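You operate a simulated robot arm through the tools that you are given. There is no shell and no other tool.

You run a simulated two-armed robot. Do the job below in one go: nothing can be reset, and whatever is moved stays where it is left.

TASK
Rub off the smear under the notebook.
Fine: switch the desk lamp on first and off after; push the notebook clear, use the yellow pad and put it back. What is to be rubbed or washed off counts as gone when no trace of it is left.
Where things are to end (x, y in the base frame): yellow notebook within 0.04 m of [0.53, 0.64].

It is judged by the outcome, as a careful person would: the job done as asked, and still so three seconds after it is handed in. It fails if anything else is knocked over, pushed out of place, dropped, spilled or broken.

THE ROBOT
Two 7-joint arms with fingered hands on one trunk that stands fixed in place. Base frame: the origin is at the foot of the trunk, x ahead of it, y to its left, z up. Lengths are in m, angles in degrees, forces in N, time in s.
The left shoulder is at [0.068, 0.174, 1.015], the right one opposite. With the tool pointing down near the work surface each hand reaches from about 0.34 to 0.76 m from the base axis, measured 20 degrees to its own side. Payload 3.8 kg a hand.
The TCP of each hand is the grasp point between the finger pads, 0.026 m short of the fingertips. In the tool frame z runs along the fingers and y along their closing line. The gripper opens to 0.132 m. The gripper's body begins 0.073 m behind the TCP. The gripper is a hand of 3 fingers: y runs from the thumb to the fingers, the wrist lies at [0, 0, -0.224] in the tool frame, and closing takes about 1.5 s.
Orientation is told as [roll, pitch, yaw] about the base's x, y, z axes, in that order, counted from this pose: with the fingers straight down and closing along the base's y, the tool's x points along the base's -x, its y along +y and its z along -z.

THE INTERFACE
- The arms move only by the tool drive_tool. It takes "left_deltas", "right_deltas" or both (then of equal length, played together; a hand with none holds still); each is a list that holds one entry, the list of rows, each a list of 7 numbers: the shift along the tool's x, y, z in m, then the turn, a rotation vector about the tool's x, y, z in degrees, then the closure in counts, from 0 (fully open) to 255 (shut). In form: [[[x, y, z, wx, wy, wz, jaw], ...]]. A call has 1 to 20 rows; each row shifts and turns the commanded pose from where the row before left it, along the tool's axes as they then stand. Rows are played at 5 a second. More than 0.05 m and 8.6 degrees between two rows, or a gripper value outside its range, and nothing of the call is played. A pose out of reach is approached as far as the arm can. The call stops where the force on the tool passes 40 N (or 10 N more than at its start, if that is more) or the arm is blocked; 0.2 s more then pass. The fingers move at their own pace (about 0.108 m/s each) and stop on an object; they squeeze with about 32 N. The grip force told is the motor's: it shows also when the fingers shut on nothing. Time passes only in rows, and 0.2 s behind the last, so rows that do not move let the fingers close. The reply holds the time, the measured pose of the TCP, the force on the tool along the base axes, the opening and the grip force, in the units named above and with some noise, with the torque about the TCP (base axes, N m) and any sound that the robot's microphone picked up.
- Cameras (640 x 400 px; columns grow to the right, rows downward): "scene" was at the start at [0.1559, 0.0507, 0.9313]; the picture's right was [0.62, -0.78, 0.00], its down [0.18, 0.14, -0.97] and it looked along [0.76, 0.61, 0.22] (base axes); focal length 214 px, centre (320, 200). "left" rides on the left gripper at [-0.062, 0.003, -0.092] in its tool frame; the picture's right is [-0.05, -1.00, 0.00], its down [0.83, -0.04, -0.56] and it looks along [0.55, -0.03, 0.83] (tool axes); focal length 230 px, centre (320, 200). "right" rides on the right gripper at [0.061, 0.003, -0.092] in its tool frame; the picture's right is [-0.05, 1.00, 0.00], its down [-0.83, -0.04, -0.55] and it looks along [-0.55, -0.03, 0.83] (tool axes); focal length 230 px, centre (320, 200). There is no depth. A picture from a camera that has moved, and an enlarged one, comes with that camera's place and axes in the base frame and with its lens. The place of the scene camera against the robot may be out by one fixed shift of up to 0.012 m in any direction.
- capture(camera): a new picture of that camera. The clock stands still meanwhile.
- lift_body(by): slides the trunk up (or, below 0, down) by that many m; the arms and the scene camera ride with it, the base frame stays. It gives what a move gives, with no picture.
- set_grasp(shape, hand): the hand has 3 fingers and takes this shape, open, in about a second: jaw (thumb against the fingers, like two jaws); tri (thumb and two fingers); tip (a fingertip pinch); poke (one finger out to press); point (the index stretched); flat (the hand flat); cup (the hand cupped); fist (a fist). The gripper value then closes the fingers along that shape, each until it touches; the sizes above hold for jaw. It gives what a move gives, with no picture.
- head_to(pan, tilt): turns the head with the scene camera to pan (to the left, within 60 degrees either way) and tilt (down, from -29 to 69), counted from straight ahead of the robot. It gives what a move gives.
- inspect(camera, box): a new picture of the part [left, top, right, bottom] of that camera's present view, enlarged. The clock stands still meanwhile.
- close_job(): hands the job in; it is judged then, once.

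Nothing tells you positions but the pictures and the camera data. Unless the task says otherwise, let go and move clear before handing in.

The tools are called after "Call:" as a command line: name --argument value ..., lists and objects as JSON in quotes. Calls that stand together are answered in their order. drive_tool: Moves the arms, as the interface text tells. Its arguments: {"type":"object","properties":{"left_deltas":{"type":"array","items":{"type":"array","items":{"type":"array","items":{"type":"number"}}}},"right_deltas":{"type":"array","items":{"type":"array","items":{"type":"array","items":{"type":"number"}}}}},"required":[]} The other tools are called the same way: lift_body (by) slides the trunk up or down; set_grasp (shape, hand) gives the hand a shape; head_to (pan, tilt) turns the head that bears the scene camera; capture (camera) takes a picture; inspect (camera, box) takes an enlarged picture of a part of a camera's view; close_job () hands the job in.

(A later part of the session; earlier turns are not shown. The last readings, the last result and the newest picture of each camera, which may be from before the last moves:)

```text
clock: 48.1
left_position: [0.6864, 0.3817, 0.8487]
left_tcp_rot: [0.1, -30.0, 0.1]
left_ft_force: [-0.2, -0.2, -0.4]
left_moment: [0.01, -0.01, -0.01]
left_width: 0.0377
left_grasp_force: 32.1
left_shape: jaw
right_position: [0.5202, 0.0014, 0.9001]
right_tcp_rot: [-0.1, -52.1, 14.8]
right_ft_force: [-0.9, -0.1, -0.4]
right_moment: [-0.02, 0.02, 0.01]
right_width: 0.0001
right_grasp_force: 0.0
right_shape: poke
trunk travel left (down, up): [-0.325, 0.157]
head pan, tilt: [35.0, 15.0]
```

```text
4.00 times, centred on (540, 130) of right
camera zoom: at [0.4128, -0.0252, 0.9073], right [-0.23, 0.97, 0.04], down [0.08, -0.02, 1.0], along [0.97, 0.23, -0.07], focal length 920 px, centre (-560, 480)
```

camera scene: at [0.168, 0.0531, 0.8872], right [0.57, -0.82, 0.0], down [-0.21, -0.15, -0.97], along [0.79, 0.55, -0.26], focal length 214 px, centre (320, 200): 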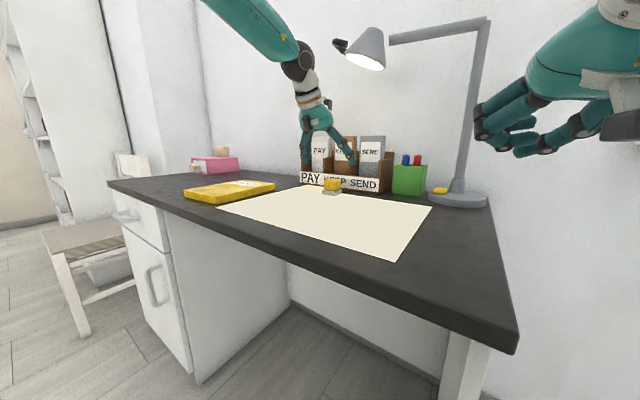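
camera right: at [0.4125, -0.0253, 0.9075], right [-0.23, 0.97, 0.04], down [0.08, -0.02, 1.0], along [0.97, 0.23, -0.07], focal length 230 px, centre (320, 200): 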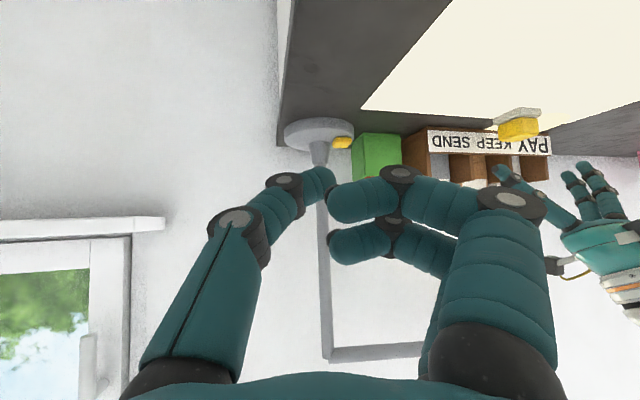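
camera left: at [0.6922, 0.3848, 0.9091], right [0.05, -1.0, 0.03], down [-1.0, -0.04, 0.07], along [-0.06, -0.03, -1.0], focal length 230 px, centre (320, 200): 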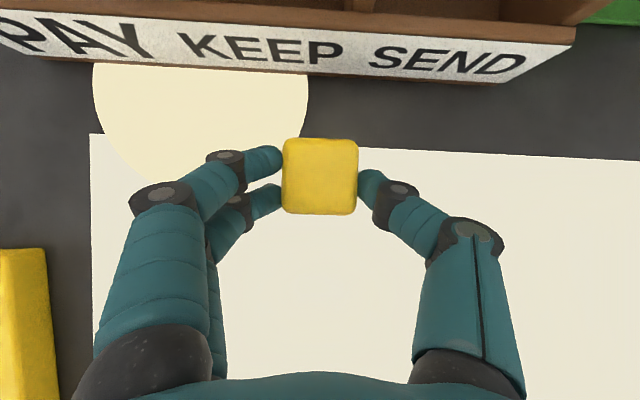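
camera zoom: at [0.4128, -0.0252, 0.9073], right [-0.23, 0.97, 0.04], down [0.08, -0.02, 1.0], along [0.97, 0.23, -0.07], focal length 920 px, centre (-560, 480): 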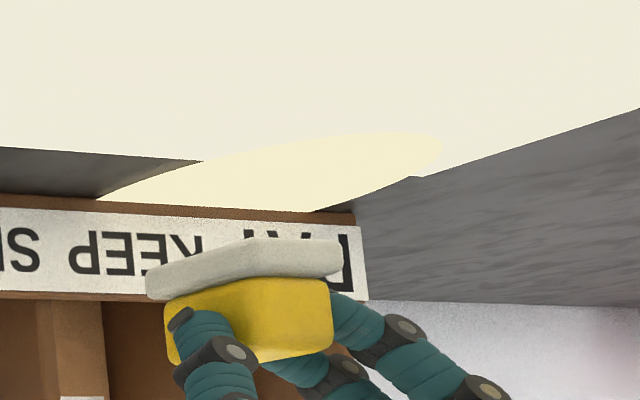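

The grey part is the pad's felt base, so the whole thing came up together and its felt is the wiping face. At rest on the desk it puts the TCP at z 0.7985. I'll carry it to the right-far end of the former footprint and lower it to just above the mat.

Call:
drive_tool --left_deltas '[[[0.0274, 0.0044, -0.0048, 0, 0, 0, 255], [0.0274, 0.0044, -0.0048, 0, 0, 0, 255], [0.0274, 0.0044, -0.0048, 0, 0, 0, 255], [0.009, 0, 0.0156, 0, 0, 0, 255], [0, 0, 0, 0, 0, 0, 255]]]'

Call:
drive_tool --left_deltas '[[[0.001, 0, 0.00173, 0, 0, 0, 255], [0.001, 0, 0.00173, 0, 0, 0, 255], [0, 0, 0, 0, 0, 0, 255]]]'

Call:
capture --camera "scene"

Call:
capture --camera "left"

```text
clock: 49.4
left_position: [0.6069, 0.3942, 0.8029]
left_tcp_rot: [0.0, -30.0, 0.0]
left_ft_force: [0.0, 0.1, -0.4]
left_moment: [-0.01, 0.01, 0.02]
left_width: 0.0377
left_grasp_force: 32.2
left_shape: jaw
right_position: [0.5198, 0.0007, 0.8995]
right_tcp_rot: [0.0, -52.2, 15.0]
right_ft_force: [-0.5, -0.4, 0.2]
right_moment: [0.01, 0.02, -0.01]
right_width: 0.0001
right_grasp_force: 0.0
right_shape: poke
trunk travel left (down, up): [-0.325, 0.157]
head pan, tilt: [35.0, 15.0]
```

```text
clock: 50.1
left_position: [0.6065, 0.3947, 0.7989]
left_tcp_rot: [0.0, -30.0, -0.1]
left_ft_force: [0.6, -0.4, -0.1]
left_moment: [0.0, 0.04, 0.04]
left_width: 0.0379
left_grasp_force: 31.3
left_shape: jaw
right_position: [0.5206, 0.0016, 0.8996]
right_tcp_rot: [0.0, -52.1, 14.9]
right_ft_force: [0.3, 0.1, -0.1]
right_moment: [0.0, 0.0, 0.02]
right_width: 0.0001
right_grasp_force: 0.1
right_shape: poke
trunk travel left (down, up): [-0.325, 0.157]
head pan, tilt: [35.0, 15.0]
```

```text
taken
camera scene: at [0.1682, 0.0531, 0.8871], right [0.57, -0.82, 0.0], down [-0.21, -0.15, -0.97], along [0.79, 0.55, -0.26], focal length 214 px, centre (320, 200)
```

scene: 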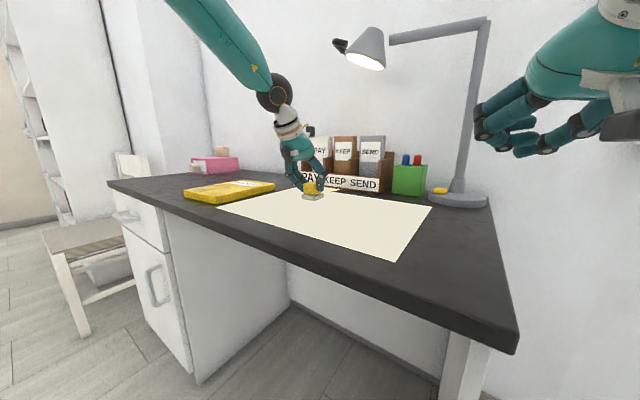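

```text
taken
camera left: at [0.6131, 0.3974, 0.9096], right [0.05, -1.0, 0.03], down [-1.0, -0.04, 0.06], along [-0.06, -0.03, -1.0], focal length 230 px, centre (320, 200)
```

left: 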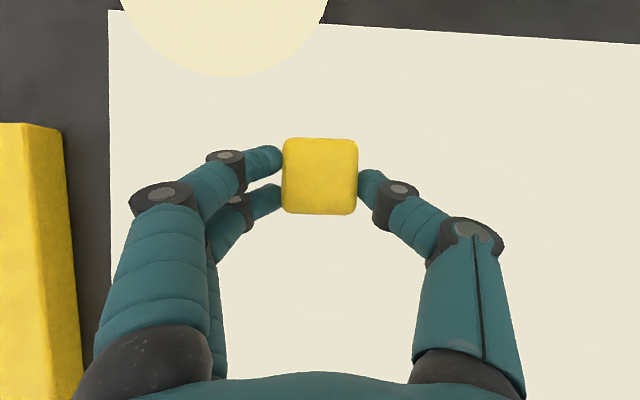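

There's no contact force yet, so I'll ease down a few millimetres until the felt presses lightly.

Call:
drive_tool --left_deltas '[[[0.001, 0, 0.00173, 0, 0, 0, 255], [0, 0, 0, 0, 0, 0, 255]]]'

Call:
drive_tool --left_deltas '[[[0.001, 0, 0.00173, 0, 0, 0, 255], [0, 0, 0, 0, 0, 0, 255]]]'

```text
clock: 50.8
left_position: [0.6066, 0.3945, 0.7977]
left_tcp_rot: [0.0, -30.1, -0.1]
left_ft_force: [-1.1, 0.3, 3.1]
left_moment: [0.04, 0.02, 0.01]
left_width: 0.0375
left_grasp_force: 32.0
left_shape: jaw
right_position: [0.5196, -0.0, 0.8995]
right_tcp_rot: [0.0, -52.1, 14.8]
right_ft_force: [0.4, -0.6, -0.1]
right_moment: [0.01, 0.0, 0.01]
right_width: 0.0
right_grasp_force: 0.1
right_shape: poke
trunk travel left (down, up): [-0.325, 0.157]
head pan, tilt: [35.0, 15.0]
```

```text
clock: 51.4
left_position: [0.6079, 0.3949, 0.7974]
left_tcp_rot: [0.0, -30.3, -0.1]
left_ft_force: [-1.4, 0.9, 12.5]
left_moment: [0.13, -0.06, 0.03]
left_width: 0.0381
left_grasp_force: 32.5
left_shape: jaw
right_position: [0.5184, 0.0006, 0.9004]
right_tcp_rot: [0.0, -52.2, 14.9]
right_ft_force: [-0.6, -0.9, 0.7]
right_moment: [-0.01, -0.05, -0.02]
right_width: 0.0001
right_grasp_force: 0.1
right_shape: poke
trunk travel left (down, up): [-0.325, 0.157]
head pan, tilt: [35.0, 15.0]
```

The felt presses at about 12 N. I'll start rubbing in lines along x, stepping along y, and watch the force.

Call:
drive_tool --left_deltas '[[[0.026, 0, -0.015, 0, 0, 0, 255], [0.026, 0, -0.015, 0, 0, 0, 255], [0.026, 0, -0.015, 0, 0, 0, 255], [0.026, 0, -0.015, 0, 0, 0, 255], [0.026, 0, -0.015, 0, 0, 0, 255], [0.026, 0, -0.015, 0, 0, 0, 255], [0, 0, 0, 0, 0, 0, 255]]]'

Call:
capture --camera "left"

Call:
capture --camera "scene"

```text
clock: 53.0
left_position: [0.4266, 0.3945, 0.7965]
left_tcp_rot: [0.0, -30.3, -0.2]
left_ft_force: [6.2, -2.1, 17.6]
left_moment: [-0.03, -0.22, -0.05]
left_width: 0.0379
left_grasp_force: 31.7
left_shape: jaw
right_position: [0.5207, 0.0013, 0.8994]
right_tcp_rot: [0.1, -52.2, 14.9]
right_ft_force: [-0.3, 0.0, -0.4]
right_moment: [0.01, 0.0, 0.0]
right_width: 0.0001
right_grasp_force: 0.1
right_shape: poke
trunk travel left (down, up): [-0.325, 0.157]
head pan, tilt: [35.0, 15.0]
```

```text
taken
camera left: at [0.432, 0.3967, 0.9071], right [0.04, -1.0, 0.02], down [-1.0, -0.04, 0.06], along [-0.06, -0.03, -1.0], focal length 230 px, centre (320, 200)
```

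left: 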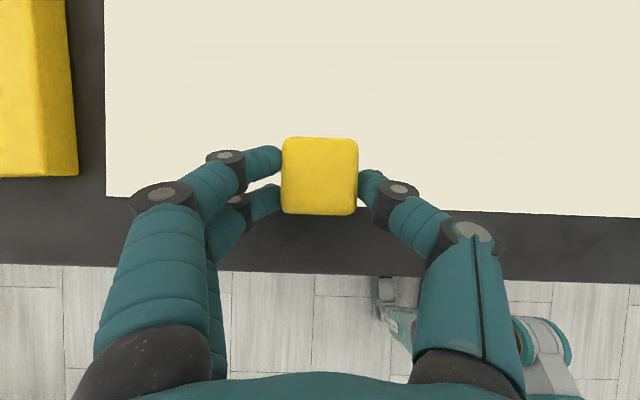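

```text
taken
camera scene: at [0.1678, 0.0522, 0.8873], right [0.57, -0.82, 0.0], down [-0.21, -0.15, -0.97], along [0.79, 0.55, -0.26], focal length 214 px, centre (320, 200)
```

scene: 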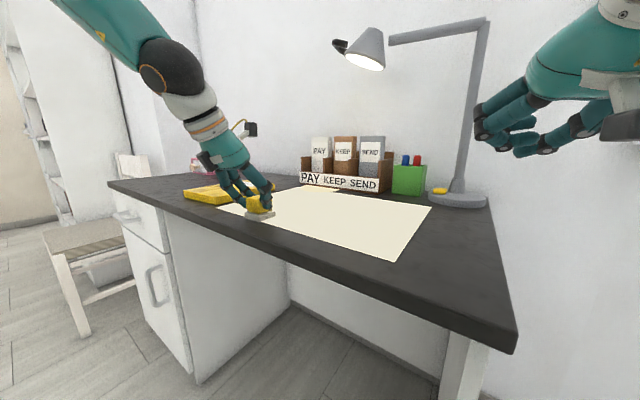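

The pad holds flat and the arm tracks well. Continuing with the next three lines.

Call:
drive_tool --left_deltas '[[[0, 0.02, 0, 0, 0, 0, 255], [-0.0312, 0, 0.018, 0, 0, 0, 255], [-0.0312, 0, 0.018, 0, 0, 0, 255], [-0.0312, 0, 0.018, 0, 0, 0, 255], [-0.0312, 0, 0.018, 0, 0, 0, 255], [-0.0312, 0, 0.018, 0, 0, 0, 255], [0, 0.02, 0, 0, 0, 0, 255], [0.0312, 0, -0.018, 0, 0, 0, 255], [0.0312, 0, -0.018, 0, 0, 0, 255], [0.0312, 0, -0.018, 0, 0, 0, 255], [0.0312, 0, -0.018, 0, 0, 0, 255], [0.0312, 0, -0.018, 0, 0, 0, 255], [0, 0.02, 0, 0, 0, 0, 255], [-0.0312, 0, 0.018, 0, 0, 0, 255], [-0.0312, 0, 0.018, 0, 0, 0, 255], [-0.0312, 0, 0.018, 0, 0, 0, 255], [-0.0312, 0, 0.018, 0, 0, 0, 255], [-0.0312, 0, 0.018, 0, 0, 0, 255], [0, 0, 0, 0, 0, 0, 255]]]'

Call:
capture --camera "left"

Call:
inspect --camera "scene" --box '[180, 150, 380, 275]'

```text
clock: 57.0
left_position: [0.6079, 0.4558, 0.796]
left_tcp_rot: [0.1, -30.1, 0.0]
left_ft_force: [-0.7, -0.6, 4.0]
left_moment: [0.02, -0.04, 0.0]
left_width: 0.0392
left_grasp_force: 31.5
left_shape: jaw
right_position: [0.5203, 0.0001, 0.9003]
right_tcp_rot: [0.0, -52.1, 14.9]
right_ft_force: [-0.7, -0.3, 0.5]
right_moment: [0.0, 0.04, 0.0]
right_width: 0.0003
right_grasp_force: 0.1
right_shape: poke
trunk travel left (down, up): [-0.325, 0.157]
head pan, tilt: [35.0, 15.0]
```

```text
taken
camera left: at [0.6135, 0.4585, 0.907], right [0.04, -1.0, 0.03], down [-1.0, -0.04, 0.06], along [-0.06, -0.03, -1.0], focal length 230 px, centre (320, 200)
```

left: 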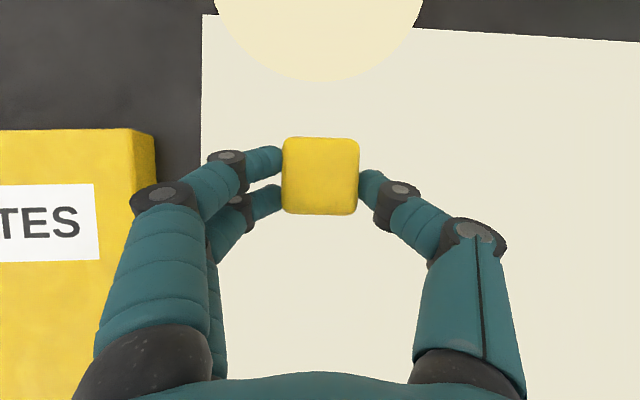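

```text
3.20 times, centred on (280, 212) of scene
camera zoom: at [0.1681, 0.0528, 0.8872], right [0.57, -0.82, 0.0], down [-0.21, -0.15, -0.97], along [0.79, 0.55, -0.26], focal length 686 px, centre (448, 160)
```

zoom: 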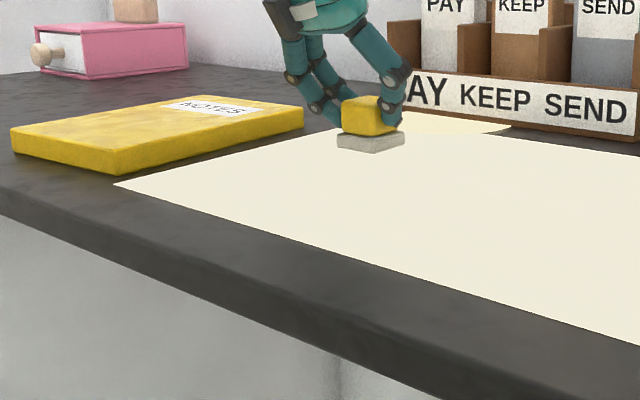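

Pressure has eased to 4 N, so I'll press about 2 mm more and do the remaining three lines toward the notebook side.

Call:
drive_tool --left_deltas '[[[0.001, 0, 0.0017, 0, 0, 0, 255], [0, 0.02, 0, 0, 0, 0, 255], [0.0312, 0, -0.018, 0, 0, 0, 255], [0.0312, 0, -0.018, 0, 0, 0, 255], [0.0312, 0, -0.018, 0, 0, 0, 255], [0.0312, 0, -0.018, 0, 0, 0, 255], [0.0312, 0, -0.018, 0, 0, 0, 255], [0, 0.02, 0, 0, 0, 0, 255], [-0.0312, 0, 0.018, 0, 0, 0, 255], [-0.0312, 0, 0.018, 0, 0, 0, 255], [-0.0312, 0, 0.018, 0, 0, 0, 255], [-0.0312, 0, 0.018, 0, 0, 0, 255], [-0.0312, 0, 0.018, 0, 0, 0, 255], [0, 0.014, 0, 0, 0, 0, 255], [0.0312, 0, -0.018, 0, 0, 0, 255], [0.0312, 0, -0.018, 0, 0, 0, 255], [0.0312, 0, -0.018, 0, 0, 0, 255], [0.0312, 0, -0.018, 0, 0, 0, 255], [0.0312, 0, -0.018, 0, 0, 0, 255], [0, 0, 0, 0, 0, 0, 255]]]'

Call:
capture --camera "left"

Call:
inspect --camera "scene" --box '[180, 150, 380, 275]'

```text
clock: 59.8
left_position: [0.5954, 0.503, 0.7943]
left_tcp_rot: [-0.5, -31.4, -0.2]
left_ft_force: [-7.2, -1.4, 24.7]
left_moment: [0.03, -0.02, 0.02]
left_width: 0.0398
left_grasp_force: 32.0
left_shape: jaw
left hand out of reach, approached as far as the arm can: row 13
right_position: [0.519, -0.0, 0.9016]
right_tcp_rot: [-0.1, -52.1, 15.0]
right_ft_force: [-0.5, 0.9, 0.2]
right_moment: [-0.01, 0.0, -0.05]
right_width: 0.0002
right_grasp_force: 0.1
right_shape: poke
trunk travel left (down, up): [-0.325, 0.157]
head pan, tilt: [35.0, 15.0]
stopped in row 14 (left hand): the force on the tool passed its limit at 41 N (the readings are from after the stop); the commanded pose is now the measured one
```

```text
taken
camera left: at [0.601, 0.5063, 0.9049], right [0.04, -1.0, 0.03], down [-1.0, -0.04, 0.04], along [-0.04, -0.03, -1.0], focal length 230 px, centre (320, 200)
```

left: 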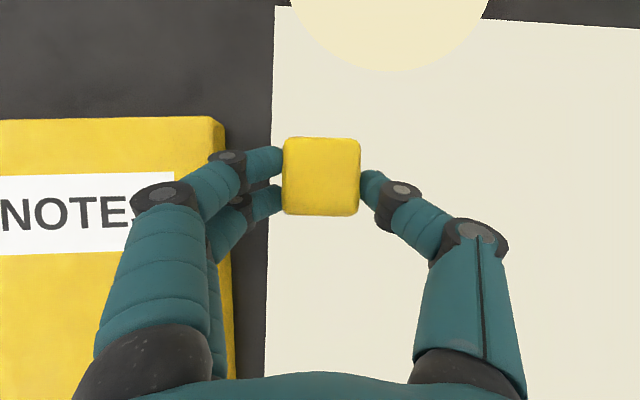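

```text
3.20 times, centred on (280, 212) of scene
camera zoom: at [0.1671, 0.0524, 0.8874], right [0.57, -0.82, 0.0], down [-0.21, -0.15, -0.97], along [0.79, 0.55, -0.26], focal length 686 px, centre (448, 160)
```

zoom: 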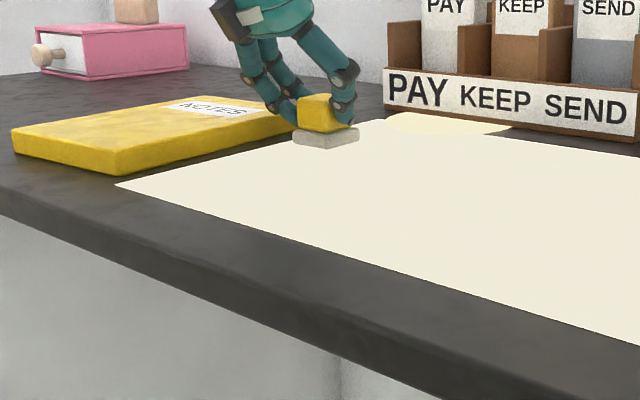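

The far-left end is at the arm's limit and the force rose briefly. I'll ease off 2 mm, straighten, and rub back along this last line toward the near side.

Call:
drive_tool --left_deltas '[[[-0.0012, 0, -0.0021, 0, 0, 0, 255], [0.0283, 0, -0.017, -0.5, 1.4, 0, 255], [0.0286, 0, -0.0165, 0, 0, 0, 255], [0.0286, 0, -0.0165, 0, 0, 0, 255], [0.0286, 0, -0.0165, 0, 0, 0, 255], [0.0286, 0, -0.0165, 0, 0, 0, 255], [0, 0, 0, 0, 0, 0, 255]]]'

Call:
capture --camera "left"

Call:
capture --camera "scene"

```text
clock: 61.4
left_position: [0.432, 0.5032, 0.7948]
left_tcp_rot: [0.0, -29.7, -0.2]
left_ft_force: [7.6, -1.5, 18.4]
left_moment: [0.03, -0.29, -0.04]
left_width: 0.0391
left_grasp_force: 32.4
left_shape: jaw
right_position: [0.5197, 0.0003, 0.9004]
right_tcp_rot: [0.1, -52.1, 15.0]
right_ft_force: [0.0, 0.1, -0.6]
right_moment: [0.01, 0.01, -0.01]
right_width: 0.0
right_grasp_force: 0.0
right_shape: poke
trunk travel left (down, up): [-0.325, 0.157]
head pan, tilt: [35.0, 15.0]
```

```text
taken
camera left: at [0.4386, 0.5048, 0.9052], right [0.04, -1.0, 0.02], down [-1.0, -0.04, 0.07], along [-0.07, -0.03, -1.0], focal length 230 px, centre (320, 200)
```

left: 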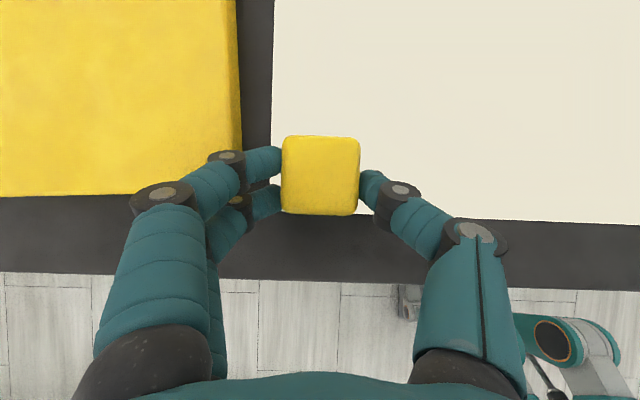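

```text
taken
camera scene: at [0.1679, 0.052, 0.8873], right [0.57, -0.82, 0.0], down [-0.21, -0.15, -0.97], along [0.79, 0.55, -0.26], focal length 214 px, centre (320, 200)
```

scene: 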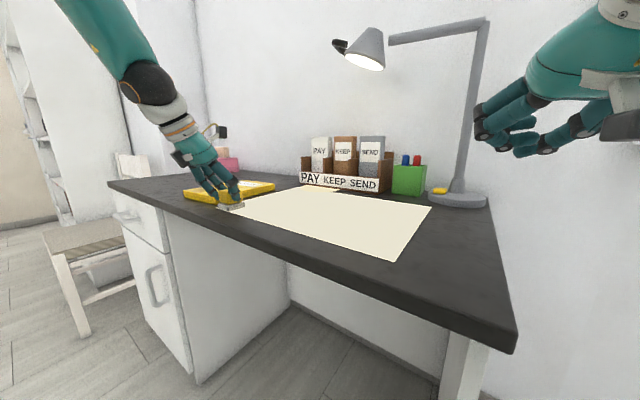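

The first pass covers the whole footprint. For a thorough job I'll do a second pass with strokes across it, along y.

Call:
drive_tool --left_deltas '[[[-0.0005, 0, -0.0009, 0, 0, 0, 255], [0, -0.0275, 0, 0, 0, 0, 255], [0, -0.0275, 0, 0, 0, 0, 255], [0, -0.0275, 0, 0, 0, 0, 255], [0, -0.0275, 0, 0, 0, 0, 255], [-0.026, 0, 0.015, 0, 0, 0, 255], [0, 0.0275, 0, 0, 0, 0, 255], [0, 0.0275, 0, 0, 0, 0, 255], [0, 0.0275, 0, 0, 0, 0, 255], [0, 0.0275, 0, 0, 0, 0, 255], [-0.026, 0, 0.015, 0, 0, 0, 255], [0, -0.0275, 0, 0, 0, 0, 255], [0, -0.0275, 0, 0, 0, 0, 255], [0, -0.0275, 0, 0, 0, 0, 255], [0, -0.0275, 0, 0, 0, 0, 255], [-0.026, 0, 0.015, 0, 0, 0, 255], [0, 0.0275, 0, 0, 0, 0, 255], [0, 0.0275, 0, 0, 0, 0, 255], [0, 0.0275, 0, 0, 0, 0, 255], [0, 0.0275, 0, 0, 0, 0, 255]]]'

Call:
capture --camera "left"

```text
clock: 65.6
left_position: [0.5234, 0.5039, 0.7947]
left_tcp_rot: [0.1, -29.6, -0.2]
left_ft_force: [0.5, -5.8, 10.9]
left_moment: [-0.06, -0.09, -0.03]
left_width: 0.0384
left_grasp_force: 31.9
left_shape: jaw
right_position: [0.5196, 0.0003, 0.9001]
right_tcp_rot: [0.1, -52.1, 14.9]
right_ft_force: [-0.6, 0.0, -1.0]
right_moment: [0.0, -0.03, -0.02]
right_width: 0.0001
right_grasp_force: 0.3
right_shape: poke
trunk travel left (down, up): [-0.325, 0.157]
head pan, tilt: [35.0, 15.0]
```

```text
taken
camera left: at [0.5294, 0.507, 0.9056], right [0.04, -1.0, 0.02], down [-1.0, -0.04, 0.07], along [-0.07, -0.03, -1.0], focal length 230 px, centre (320, 200)
```

left: 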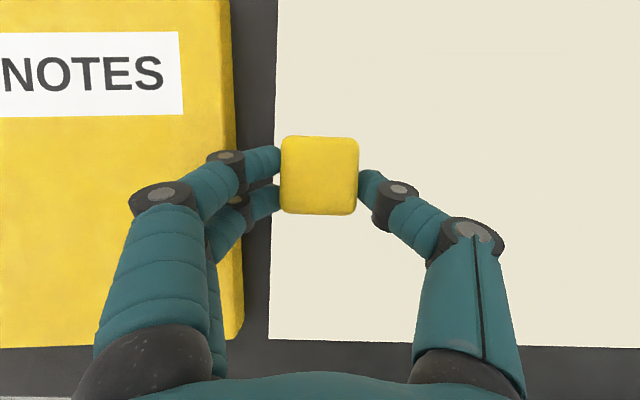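

The pressure is steady at about 11 N. Finishing the remaining cross strokes.

Call:
drive_tool --left_deltas '[[[-0.026, 0, 0.015, 0, 0, 0, 255], [0, -0.0275, 0, 0, 0, 0, 255], [0, -0.0275, 0, 0, 0, 0, 255], [0, -0.0275, 0, 0, 0, 0, 255], [0, -0.0275, 0, 0, 0, 0, 255], [-0.026, 0, 0.015, 0, 0, 0, 255], [0, 0.026, 0, 0, 0, 0, 255], [0, 0.026, 0, 0, 0, 0, 255], [0, 0.026, 0, 0, 0, 0, 255], [0, 0.022, 0, 0, 0, 0, 255], [-0.0215, -0.006, 0.0124, 0, 0, 0, 255], [0, -0.025, 0, 0, 0, 0, 255], [0, -0.025, 0, 0, 0, 0, 255], [0, -0.025, 0, 0, 0, 0, 255], [0, -0.02, 0, 0, 0, 0, 255], [0, 0, 0, 0, 0, 0, 255]]]'

Call:
capture --camera "left"

Call:
inspect --camera "scene" --box '[180, 150, 380, 275]'

```text
clock: 69.0
left_position: [0.6044, 0.3932, 0.7935]
left_tcp_rot: [0.1, -29.7, -0.1]
left_ft_force: [0.7, 7.7, 13.8]
left_moment: [0.28, -0.17, 0.06]
left_width: 0.0385
left_grasp_force: 31.9
left_shape: jaw
right_position: [0.5181, 0.0008, 0.9004]
right_tcp_rot: [0.0, -52.1, 14.9]
right_ft_force: [-0.5, -0.6, 0.2]
right_moment: [-0.01, 0.02, 0.01]
right_width: 0.0002
right_grasp_force: 0.1
right_shape: poke
trunk travel left (down, up): [-0.325, 0.157]
head pan, tilt: [35.0, 15.0]
```

```text
taken
camera left: at [0.6118, 0.3958, 0.9051], right [0.04, -1.0, 0.02], down [-1.0, -0.04, 0.07], along [-0.07, -0.03, -1.0], focal length 230 px, centre (320, 200)
```

left: 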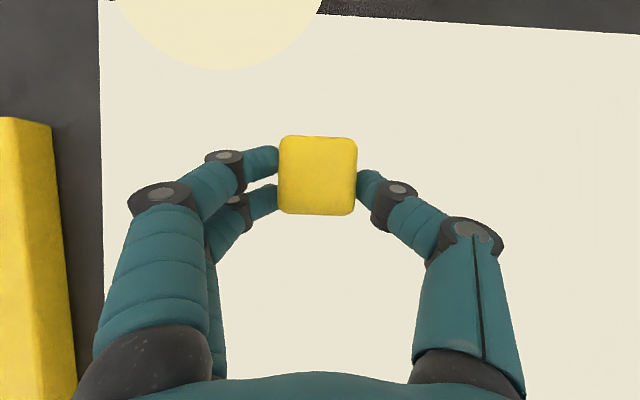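

```text
3.20 times, centred on (280, 212) of scene
camera zoom: at [0.1675, 0.053, 0.8873], right [0.57, -0.82, 0.0], down [-0.21, -0.15, -0.97], along [0.79, 0.55, -0.26], focal length 686 px, centre (448, 160)
```

zoom: 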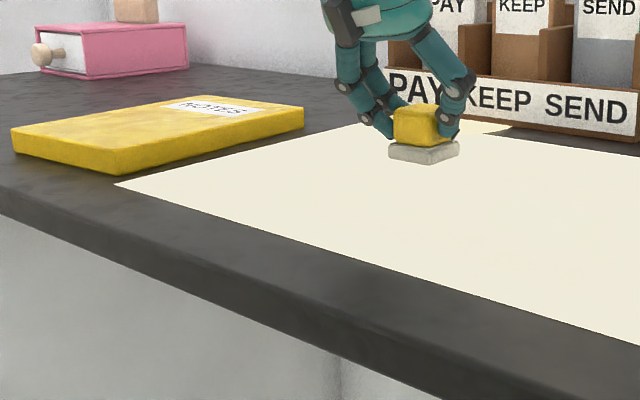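

Two full passes are done. I'll lift the pad and look at its felt underside and at the mat for any trace.

Call:
drive_tool --left_deltas '[[[-0.01, 0, -0.0173, 0, 0, 0, 255], [-0.0114, 0, -0.0396, 0, 0, 0, 255], [-0.0114, 0, -0.0396, 0, 0, 0, 255], [-0.0114, 0, -0.0396, 0, 0, 0, 255], [-0.0114, 0, -0.0396, 0, 0, 0, 255], [-0.0114, 0, -0.0396, 0, 0, 0, 255], [0, 0, 0, 0, 0, 0, 255]]]'

Call:
capture --camera "right"

Call:
inspect --camera "right" --box '[520, 150, 640, 225]'

Call:
head_to --pan 40 --tilt 15

Call:
capture --camera "scene"

Call:
inspect --camera "scene" --box '[220, 150, 420, 275]'

```text
clock: 70.6
left_position: [0.5553, 0.3949, 1.0109]
left_tcp_rot: [0.1, -29.6, 0.0]
left_ft_force: [0.1, 0.4, -1.2]
left_moment: [-0.01, 0.05, 0.0]
left_width: 0.0384
left_grasp_force: 32.6
left_shape: jaw
right_position: [0.5195, 0.0007, 0.8991]
right_tcp_rot: [0.0, -52.1, 15.0]
right_ft_force: [0.1, 0.1, 0.2]
right_moment: [0.0, 0.0, 0.0]
right_width: 0.0001
right_grasp_force: 0.0
right_shape: poke
trunk travel left (down, up): [-0.325, 0.157]
head pan, tilt: [35.0, 15.0]
```

```text
taken
camera right: at [0.4128, -0.0252, 0.9072], right [-0.23, 0.97, 0.04], down [0.08, -0.02, 1.0], along [0.97, 0.23, -0.07], focal length 230 px, centre (320, 200)
```

right: 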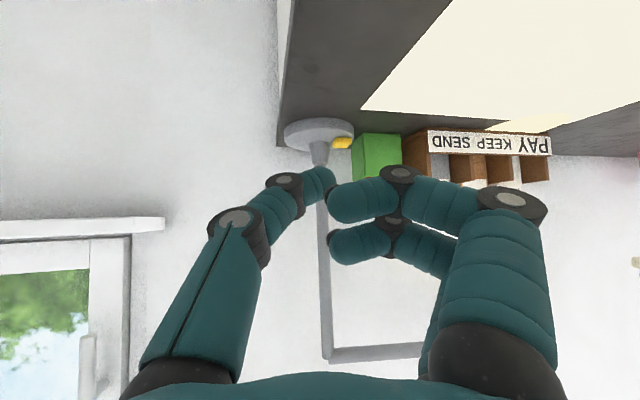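

```text
5.33 times, centred on (580, 188) of right
camera zoom: at [0.4128, -0.0252, 0.9072], right [-0.23, 0.97, 0.04], down [0.08, -0.02, 1.0], along [0.97, 0.23, -0.07], focal length 1227 px, centre (-1067, 267)
```

zoom: 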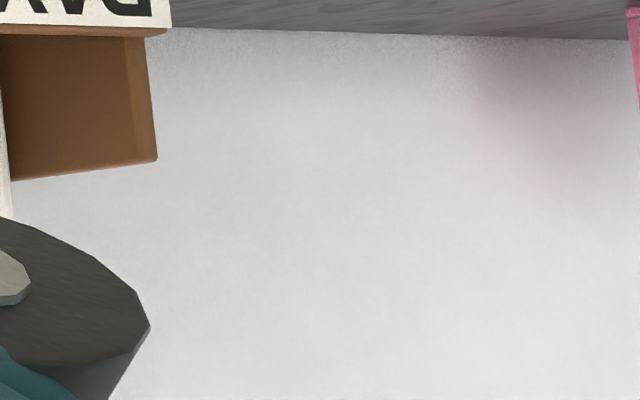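

```text
clock: 71.2
left_position: [0.5566, 0.3939, 1.0114]
left_tcp_rot: [0.0, -29.5, -0.1]
left_ft_force: [0.0, -0.1, -0.2]
left_moment: [-0.01, 0.02, -0.02]
left_width: 0.0384
left_grasp_force: 31.9
left_shape: jaw
right_position: [0.5205, 0.0016, 0.8996]
right_tcp_rot: [0.0, -52.2, 14.9]
right_ft_force: [-0.5, 0.7, 0.4]
right_moment: [0.03, 0.03, -0.02]
right_width: 0.0
right_grasp_force: 0.0
right_shape: poke
trunk travel left (down, up): [-0.325, 0.157]
head pan, tilt: [40.0, 15.0]
```

```text
taken
camera scene: at [0.1633, 0.0595, 0.8871], right [0.64, -0.77, 0.0], down [-0.2, -0.17, -0.97], along [0.74, 0.62, -0.26], focal length 214 px, centre (320, 200)
```

scene: 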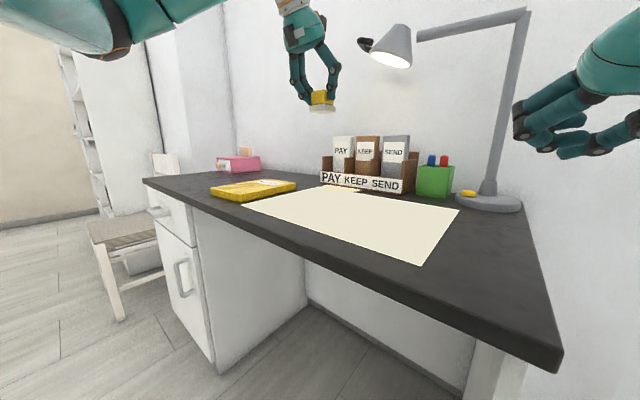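

```text
3.20 times, centred on (320, 212) of scene
camera zoom: at [0.1633, 0.0595, 0.8871], right [0.64, -0.77, 0.0], down [-0.2, -0.17, -0.97], along [0.74, 0.62, -0.26], focal length 686 px, centre (320, 160)
```

zoom: 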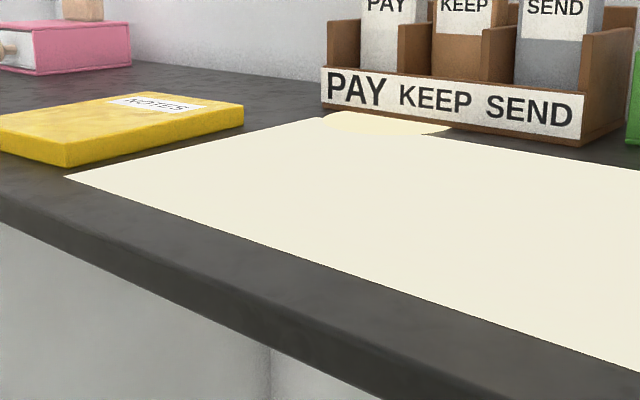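

The mat looks clean from here. I'll zoom on the felt's underside, which the head camera can now see from slightly below.

Call:
inspect --camera "scene" --box '[296, 80, 348, 120]'

Call:
inspect --camera "scene" --box '[340, 10, 420, 80]'

```text
10.00 times, centred on (322, 100) of scene
camera zoom: at [0.1633, 0.0595, 0.8871], right [0.64, -0.77, 0.0], down [-0.2, -0.17, -0.97], along [0.74, 0.62, -0.26], focal length 2145 px, centre (300, 1200)
```

zoom: 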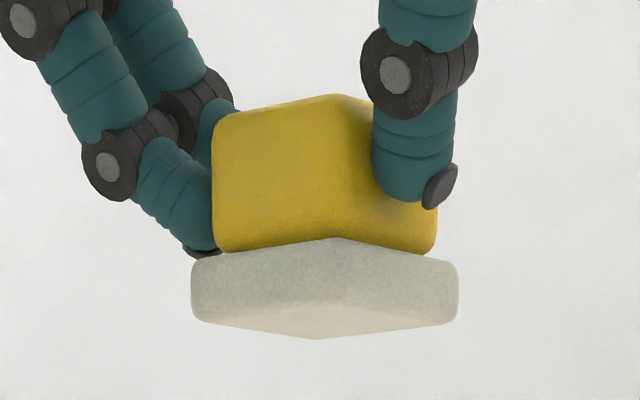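

```text
5.71 times, centred on (380, 45) of scene
camera zoom: at [0.1633, 0.0595, 0.8871], right [0.64, -0.77, 0.0], down [-0.2, -0.17, -0.97], along [0.74, 0.62, -0.26], focal length 1226 px, centre (-23, 1086)
```

zoom: 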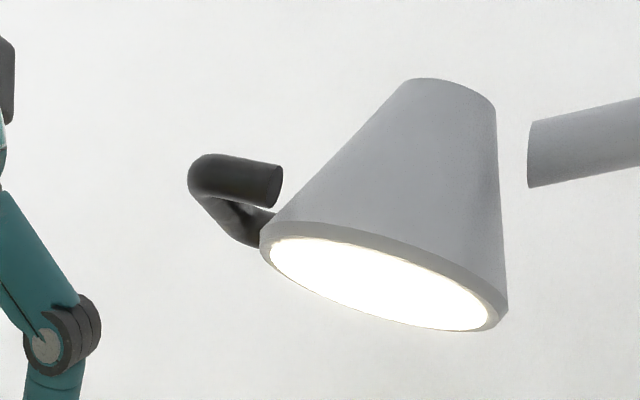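

The felt looks clean and nothing shows on the mat. Since the smear is too faint to see, I'll rub the whole area again, a little wider, so nothing is left.

Call:
drive_tool --left_deltas '[[[0.0114, -0.0012, 0.0421, 0, 0, 0, 255], [0.0114, -0.0012, 0.0421, 0, 0, 0, 255], [0.0114, -0.0012, 0.0421, 0, 0, 0, 255], [0.0114, -0.0012, 0.0421, 0, 0, 0, 255], [0.0114, -0.0012, 0.0415, 0, 0, 0, 255], [0, 0, 0, 0, 0, 0, 255]]]'

Call:
drive_tool --left_deltas '[[[0.0012, 0, 0.002, 0, 0, 0, 255], [0.0012, 0, 0.002, 0, 0, 0, 255], [0, 0, 0, 0, 0, 0, 255]]]'

```text
clock: 72.6
left_position: [0.6132, 0.3871, 0.8026]
left_tcp_rot: [0.0, -29.5, -0.1]
left_ft_force: [0.6, -0.2, -0.5]
left_moment: [-0.01, 0.0, -0.04]
left_width: 0.0382
left_grasp_force: 32.2
left_shape: jaw
right_position: [0.5184, 0.002, 0.8994]
right_tcp_rot: [0.0, -52.1, 14.9]
right_ft_force: [0.3, -0.4, -0.4]
right_moment: [-0.02, 0.0, 0.0]
right_width: 0.0002
right_grasp_force: 0.1
right_shape: poke
trunk travel left (down, up): [-0.325, 0.157]
head pan, tilt: [40.0, 15.0]
```

```text
clock: 73.4
left_position: [0.6113, 0.3865, 0.7972]
left_tcp_rot: [0.0, -29.5, -0.1]
left_ft_force: [-0.1, -0.9, -0.3]
left_moment: [0.0, 0.0, 0.0]
left_width: 0.0381
left_grasp_force: 32.2
left_shape: jaw
right_position: [0.5199, 0.0007, 0.8989]
right_tcp_rot: [0.0, -52.1, 14.8]
right_ft_force: [0.1, 0.7, 0.5]
right_moment: [-0.04, 0.03, 0.04]
right_width: 0.0001
right_grasp_force: 0.1
right_shape: poke
trunk travel left (down, up): [-0.325, 0.157]
head pan, tilt: [40.0, 15.0]
```

Call:
drive_tool --left_deltas '[[[0.0011, 0, 0.0019, 0, 0, 0, 255], [0.001, 0, 0.0017, 0, 0, 0, 255], [0, 0, 0, 0, 0, 0, 255]]]'

```text
clock: 74.2
left_position: [0.6119, 0.3883, 0.794]
left_tcp_rot: [0.0, -29.8, -0.1]
left_ft_force: [-1.7, -0.6, 5.6]
left_moment: [0.08, -0.04, 0.03]
left_width: 0.0385
left_grasp_force: 32.1
left_shape: jaw
right_position: [0.5189, 0.001, 0.9001]
right_tcp_rot: [0.0, -52.1, 14.9]
right_ft_force: [-0.6, -0.1, 0.4]
right_moment: [-0.01, -0.02, 0.01]
right_width: 0.0
right_grasp_force: 0.0
right_shape: poke
trunk travel left (down, up): [-0.325, 0.157]
head pan, tilt: [40.0, 15.0]
```

The felt is in contact at about 6 N. I'll add a bit more pressure and run the third pass.

Call:
drive_tool --left_deltas '[[[0.0006, 0, 0.001, 0, 0, 0, 255], [0.0322, 0, -0.0183, 0, 0, 0, 255], [0.0322, 0, -0.0183, 0, 0, 0, 255], [0.0322, 0, -0.0183, 0, 0, 0, 255], [0.0322, 0, -0.0183, 0, 0, 0, 255], [0.0322, 0, -0.0183, 0, 0, 0, 255], [0, 0.022, 0, 0, 0, 0, 255], [-0.0322, 0, 0.0183, 0, 0, 0, 255], [-0.0322, 0, 0.0183, 0, 0, 0, 255], [-0.0322, 0, 0.0183, 0, 0, 0, 255], [-0.0322, 0, 0.0183, 0, 0, 0, 255], [-0.0322, 0, 0.0183, 0, 0, 0, 255], [0, 0.022, 0, 0, 0, 0, 255], [0.0322, 0, -0.0183, 0, 0, 0, 255], [0.0322, 0, -0.0183, 0, 0, 0, 255], [0.0322, 0, -0.0183, 0, 0, 0, 255], [0.0322, 0, -0.0183, 0, 0, 0, 255], [0.0322, 0, -0.0183, 0, 0, 0, 255], [0, 0, 0, 0, 0, 0, 255]]]'

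Call:
drive_tool --left_deltas '[[[0, 0.022, 0, 0, 0, 0, 255], [-0.0322, 0, 0.0183, 0, 0, 0, 255], [-0.0322, 0, 0.0183, 0, 0, 0, 255], [-0.0322, 0, 0.0183, 0, 0, 0, 255], [-0.0322, 0, 0.0183, 0, 0, 0, 255], [-0.0322, 0, 0.0183, 0, 0, 0, 255], [0.0061, 0.02, -0.0035, 0, 0, 0, 255], [0.0309, 0, -0.0175, 0, 0, 0, 255], [0.0309, 0, -0.0175, 0, 0, 0, 255], [0.0309, 0, -0.0175, 0, 0, 0, 255], [0.0309, 0, -0.0175, 0, 0, 0, 255], [0.0309, 0, -0.0175, 0, 0, 0, 255], [0, 0, 0, 0, 0, 0, 255]]]'

```text
clock: 78.2
left_position: [0.4268, 0.4298, 0.7946]
left_tcp_rot: [-0.1, -29.7, -0.1]
left_ft_force: [3.9, -1.1, 15.5]
left_moment: [0.05, -0.18, -0.02]
left_width: 0.0378
left_grasp_force: 31.7
left_shape: jaw
right_position: [0.5186, 0.001, 0.9002]
right_tcp_rot: [0.0, -52.1, 14.9]
right_ft_force: [-1.0, 0.8, -0.5]
right_moment: [0.0, -0.01, -0.01]
right_width: 0.0
right_grasp_force: 0.0
right_shape: poke
trunk travel left (down, up): [-0.325, 0.157]
head pan, tilt: [40.0, 15.0]
```

```text
clock: 81.0
left_position: [0.4294, 0.4732, 0.7946]
left_tcp_rot: [0.1, -29.7, -0.1]
left_ft_force: [3.5, -1.7, 8.8]
left_moment: [-0.02, -0.12, -0.04]
left_width: 0.0379
left_grasp_force: 31.7
left_shape: jaw
right_position: [0.5208, -0.0004, 0.8985]
right_tcp_rot: [0.1, -52.1, 14.9]
right_ft_force: [0.2, 0.1, 0.3]
right_moment: [0.0, -0.02, 0.03]
right_width: 0.0002
right_grasp_force: 0.1
right_shape: poke
trunk travel left (down, up): [-0.325, 0.157]
head pan, tilt: [40.0, 15.0]
```

Call:
drive_tool --left_deltas '[[[0, 0.02, 0, 0, 0, 0, 255], [-0.0274, 0, 0.0156, 0, 0, 0, 255], [-0.0274, 0, 0.0156, 0, 0, 0, 255], [-0.0274, 0, 0.0156, 0, 0, 0, 255], [-0.0274, 0, 0.0156, 0, 0, 0, 255], [-0.0274, 0, 0.0156, 0, 0, 0, 255], [0.0087, 0.016, -0.005, 0, 0, 0, 255], [0.0257, 0, -0.0146, 0, 0, 0, 255], [0.0257, 0, -0.0146, 0, 0, 0, 255], [0.0257, 0, -0.0146, 0, 0, 0, 255], [0.0257, 0, -0.0146, 0, 0, 0, 255], [0.0257, 0, -0.0146, 0, 0, 0, 255], [0, 0, 0, 0, 0, 0, 255]]]'

Call:
capture --camera "left"

Call:
capture --camera "scene"

```text
clock: 83.8
left_position: [0.4271, 0.5075, 0.7947]
left_tcp_rot: [0.1, -29.8, -0.1]
left_ft_force: [2.1, 0.5, 7.9]
left_moment: [0.04, -0.11, 0.0]
left_width: 0.0377
left_grasp_force: 31.7
left_shape: jaw
right_position: [0.5197, 0.0009, 0.8996]
right_tcp_rot: [0.0, -52.1, 14.8]
right_ft_force: [0.8, 0.1, 0.6]
right_moment: [0.01, -0.01, 0.04]
right_width: 0.0
right_grasp_force: 0.0
right_shape: poke
trunk travel left (down, up): [-0.325, 0.157]
head pan, tilt: [40.0, 15.0]
```

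```text
taken
camera left: at [0.4339, 0.5108, 0.9044], right [0.04, -1.0, 0.02], down [-1.0, -0.04, 0.07], along [-0.07, -0.03, -1.0], focal length 230 px, centre (320, 200)
```

left: 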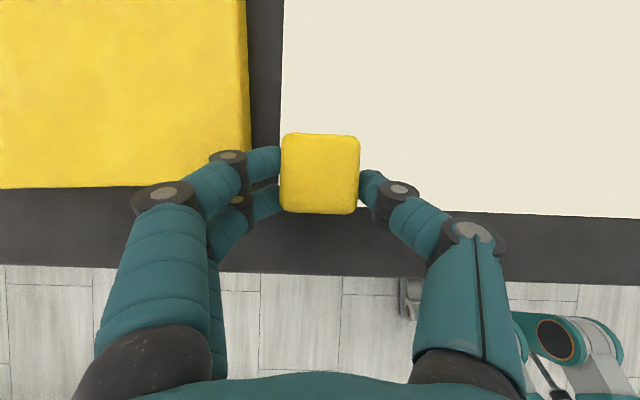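

```text
taken
camera scene: at [0.163, 0.0592, 0.8872], right [0.64, -0.77, 0.0], down [-0.2, -0.17, -0.97], along [0.74, 0.62, -0.26], focal length 214 px, centre (320, 200)
```

scene: 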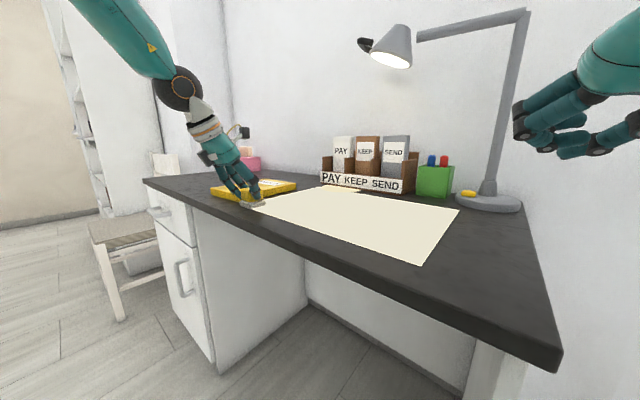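

Three passes are done over the full footprint. I'll finish with one more set of cross strokes at slightly higher pressure.

Call:
drive_tool --left_deltas '[[[0.0006, 0, 0.001, 0, 0, 0, 255], [0, -0.03, 0, 0, 0, 0, 255], [0, -0.03, 0, 0, 0, 0, 255], [0, -0.03, 0, 0, 0, 0, 255], [0, -0.03, 0, 0, 0, 0, 255], [-0.0261, 0, 0.0148, 0, 0, 0, 255], [0, 0.03, 0, 0, 0, 0, 255], [0, 0.03, 0, 0, 0, 0, 255], [0, 0.03, 0, 0, 0, 0, 255], [0, 0.03, 0, 0, 0, 0, 255], [-0.0261, 0, 0.0148, 0, 0, 0, 255], [0, -0.03, 0, 0, 0, 0, 255], [0, -0.03, 0, 0, 0, 0, 255], [0, -0.03, 0, 0, 0, 0, 255], [0, -0.03, 0, 0, 0, 0, 255], [-0.0261, 0, 0.0148, 0, 0, 0, 255], [0, 0.03, 0, 0, 0, 0, 255], [0, 0.03, 0, 0, 0, 0, 255], [0, 0.03, 0, 0, 0, 0, 255], [0, 0.03, 0, 0, 0, 0, 255]]]'

Call:
drive_tool --left_deltas '[[[-0.0261, 0, 0.0148, 0, 0, 0, 255], [0, -0.03, 0, 0, 0, 0, 255], [0, -0.03, 0, 0, 0, 0, 255], [0, -0.03, 0, 0, 0, 0, 255], [0, -0.03, 0, 0, 0, 0, 255], [-0.0261, 0, 0.0148, 0, 0, 0, 255], [0, 0.027, 0, 0, 0, 0, 255], [0, 0.027, 0, 0, 0, 0, 255], [0, 0.027, 0, 0, 0, 0, 255], [0, 0.027, 0, 0, 0, 0, 255], [-0.0217, -0.008, 0.0123, 0, 0, 0, 255], [0, -0.025, 0, 0, 0, 0, 255], [0, -0.025, 0, 0, 0, 0, 255], [0, -0.025, 0, 0, 0, 0, 255], [0, -0.022, 0, 0, 0, 0, 255], [0, 0, 0, 0, 0, 0, 255]]]'

Call:
capture --camera "left"

Call:
capture --camera "scene"

```text
clock: 87.3
left_position: [0.517, 0.3938, 0.7909]
left_tcp_rot: [-0.6, -31.3, -0.4]
left_ft_force: [-9.4, 0.7, 24.4]
left_moment: [0.14, -0.04, 0.09]
left_width: 0.0396
left_grasp_force: 31.9
left_shape: jaw
left hand out of reach, approached as far as the arm can: row 14, 16, 17
right_position: [0.5181, 0.0011, 0.9006]
right_tcp_rot: [0.0, -52.3, 15.0]
right_ft_force: [-0.9, 0.1, -0.3]
right_moment: [0.0, -0.02, -0.01]
right_width: 0.0
right_grasp_force: 0.0
right_shape: poke
trunk travel left (down, up): [-0.325, 0.157]
head pan, tilt: [40.0, 15.0]
stopped in row 17 (left hand): the force on the tool passed its limit at 45 N (the readings are from after the stop); the commanded pose is now the measured one
```

```text
clock: 87.7
left_position: [0.5353, 0.3925, 0.7903]
left_tcp_rot: [-0.6, -32.5, -0.5]
left_ft_force: [-9.8, 1.8, 25.8]
left_moment: [0.18, -0.09, 0.07]
left_width: 0.04
left_grasp_force: 32.3
left_shape: jaw
left hand out of reach, approached as far as the arm can: row 1
right_position: [0.5186, 0.0001, 0.899]
right_tcp_rot: [0.1, -52.1, 15.0]
right_ft_force: [0.4, -0.3, 0.0]
right_moment: [-0.03, -0.02, -0.01]
right_width: 0.0
right_grasp_force: 0.0
right_shape: poke
trunk travel left (down, up): [-0.325, 0.157]
head pan, tilt: [40.0, 15.0]
stopped in row 1 (left hand): the force on the tool passed its limit at 43 N (the readings are from after the stop); the commanded pose is now the measured one
```

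```text
taken
camera left: at [0.5363, 0.3956, 0.9011], right [0.03, -1.0, 0.04], down [-1.0, -0.03, 0.02], along [-0.02, -0.04, -1.0], focal length 230 px, centre (320, 200)
```

left: 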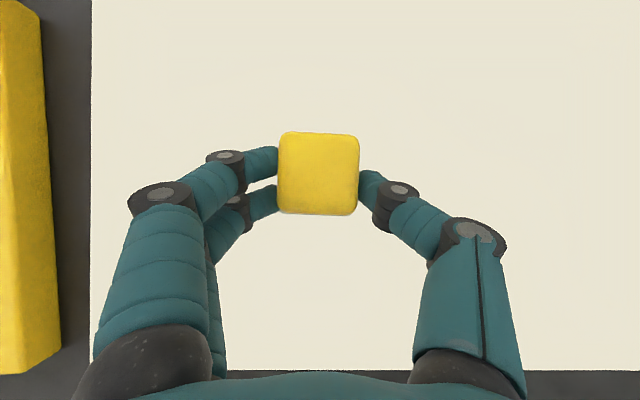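

```text
taken
camera scene: at [0.162, 0.0588, 0.8875], right [0.64, -0.77, 0.0], down [-0.2, -0.17, -0.97], along [0.74, 0.62, -0.26], focal length 214 px, centre (320, 200)
```

scene: 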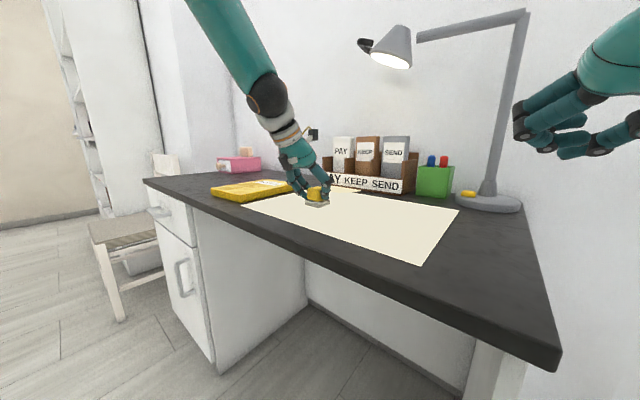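

The arm hit its limit and force rose, so I'll stop rubbing here. I'll lift the pad clear, straighten the hand and check how the pad sits in the grip.

Call:
drive_tool --left_deltas '[[[-0.0134, 0, -0.0211, 0, 0, 0, 255], [-0.0134, 0, -0.0211, -0.6, 2.5, 0, 255], [-0.0125, 0, -0.0217, 0, 0, 0, 255], [0, 0, 0, 0, 0, 0, 255]]]'

Call:
capture --camera "left"

Call:
inspect --camera "scene" --box '[270, 120, 370, 200]'

Call:
inspect --camera "scene" --box '[200, 150, 360, 250]'

```text
clock: 88.7
left_position: [0.5045, 0.3798, 0.7917]
left_tcp_rot: [-0.1, -30.4, -0.2]
left_ft_force: [2.3, 0.9, 7.0]
left_moment: [0.11, -0.1, -0.04]
left_width: 0.0391
left_grasp_force: 32.5
left_shape: jaw
left hand out of reach, approached as far as the arm can: row 1, 2, 3
right_position: [0.5191, 0.0009, 0.9002]
right_tcp_rot: [0.1, -52.1, 14.9]
right_ft_force: [0.3, -0.7, -0.3]
right_moment: [0.0, 0.02, 0.0]
right_width: 0.0002
right_grasp_force: 0.2
right_shape: poke
trunk travel left (down, up): [-0.325, 0.157]
head pan, tilt: [40.0, 15.0]
```

```text
taken
camera left: at [0.5104, 0.382, 0.9025], right [0.04, -1.0, 0.03], down [-1.0, -0.04, 0.06], along [-0.06, -0.03, -1.0], focal length 230 px, centre (320, 200)
```

left: 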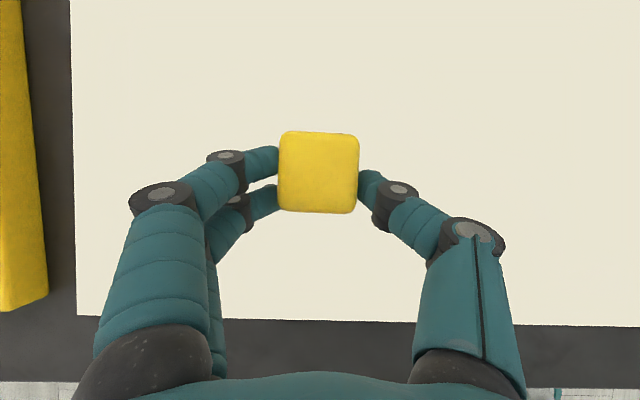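

```text
5.00 times, centred on (320, 160) of scene
camera zoom: at [0.1631, 0.0593, 0.8872], right [0.64, -0.77, 0.0], down [-0.2, -0.17, -0.97], along [0.74, 0.62, -0.26], focal length 1072 px, centre (320, 400)
```

zoom: 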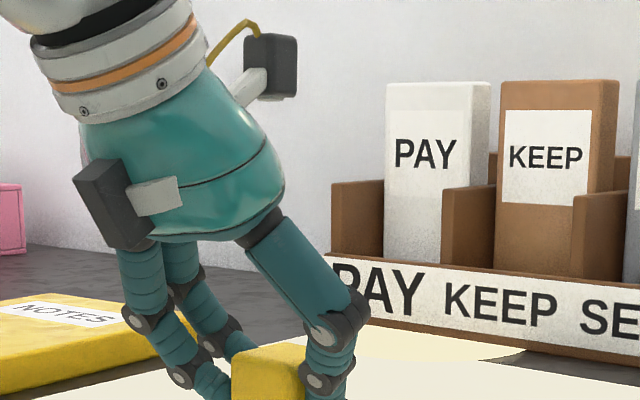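

```text
4.00 times, centred on (280, 200) of scene
camera zoom: at [0.1631, 0.0593, 0.8872], right [0.64, -0.77, 0.0], down [-0.2, -0.17, -0.97], along [0.74, 0.62, -0.26], focal length 858 px, centre (480, 200)
```

zoom: 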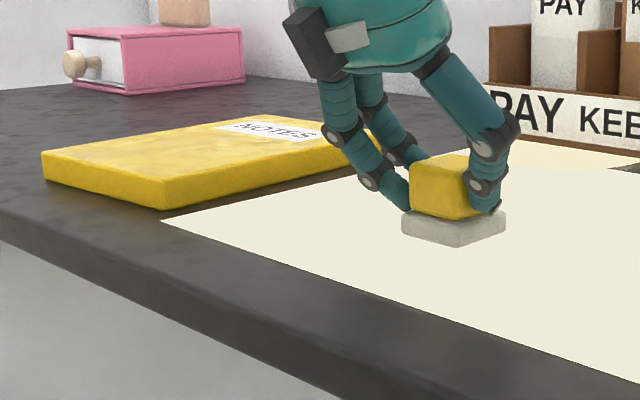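

The lift was refused as out of reach in this configuration and the hand slid slightly instead. I'll try moving forward, where it worked before, and up in small steps.

Call:
drive_tool --left_deltas '[[[-0.005, 0, -0.0087, 0, 0, 0, 255], [0, 0, 0, 0, 0, 0, 255]]]'

```text
clock: 89.3
left_position: [0.4983, 0.3753, 0.7918]
left_tcp_rot: [-0.1, -29.9, -0.3]
left_ft_force: [3.8, 1.7, 10.2]
left_moment: [0.13, -0.18, -0.02]
left_width: 0.039
left_grasp_force: 32.4
left_shape: jaw
left hand out of reach, approached as far as the arm can: row 1
right_position: [0.5203, 0.0016, 0.9003]
right_tcp_rot: [-0.1, -52.1, 14.9]
right_ft_force: [-0.2, 0.1, -0.7]
right_moment: [-0.02, -0.03, -0.02]
right_width: 0.0
right_grasp_force: 0.1
right_shape: poke
trunk travel left (down, up): [-0.325, 0.157]
head pan, tilt: [40.0, 15.0]
```

Call:
drive_tool --left_deltas '[[[0, 0.02, 0, 0, 0, 0, 255], [0, 0.02, 0, 0, 0, 0, 255], [-0.005, 0, -0.0087, 0, 0, 0, 255], [0, 0, 0, 0, 0, 0, 255]]]'

```text
clock: 90.3
left_position: [0.5014, 0.4098, 0.7924]
left_tcp_rot: [-1.9, -30.6, -0.2]
left_ft_force: [-0.8, 2.2, 2.1]
left_moment: [0.1, 0.0, 0.01]
left_width: 0.0387
left_grasp_force: 32.4
left_shape: jaw
left hand out of reach, approached as far as the arm can: row 3
right_position: [0.5209, 0.0001, 0.8988]
right_tcp_rot: [0.1, -52.2, 14.9]
right_ft_force: [0.3, 0.3, -0.9]
right_moment: [0.02, 0.04, -0.03]
right_width: 0.0
right_grasp_force: 0.0
right_shape: poke
trunk travel left (down, up): [-0.325, 0.157]
head pan, tilt: [40.0, 15.0]
```

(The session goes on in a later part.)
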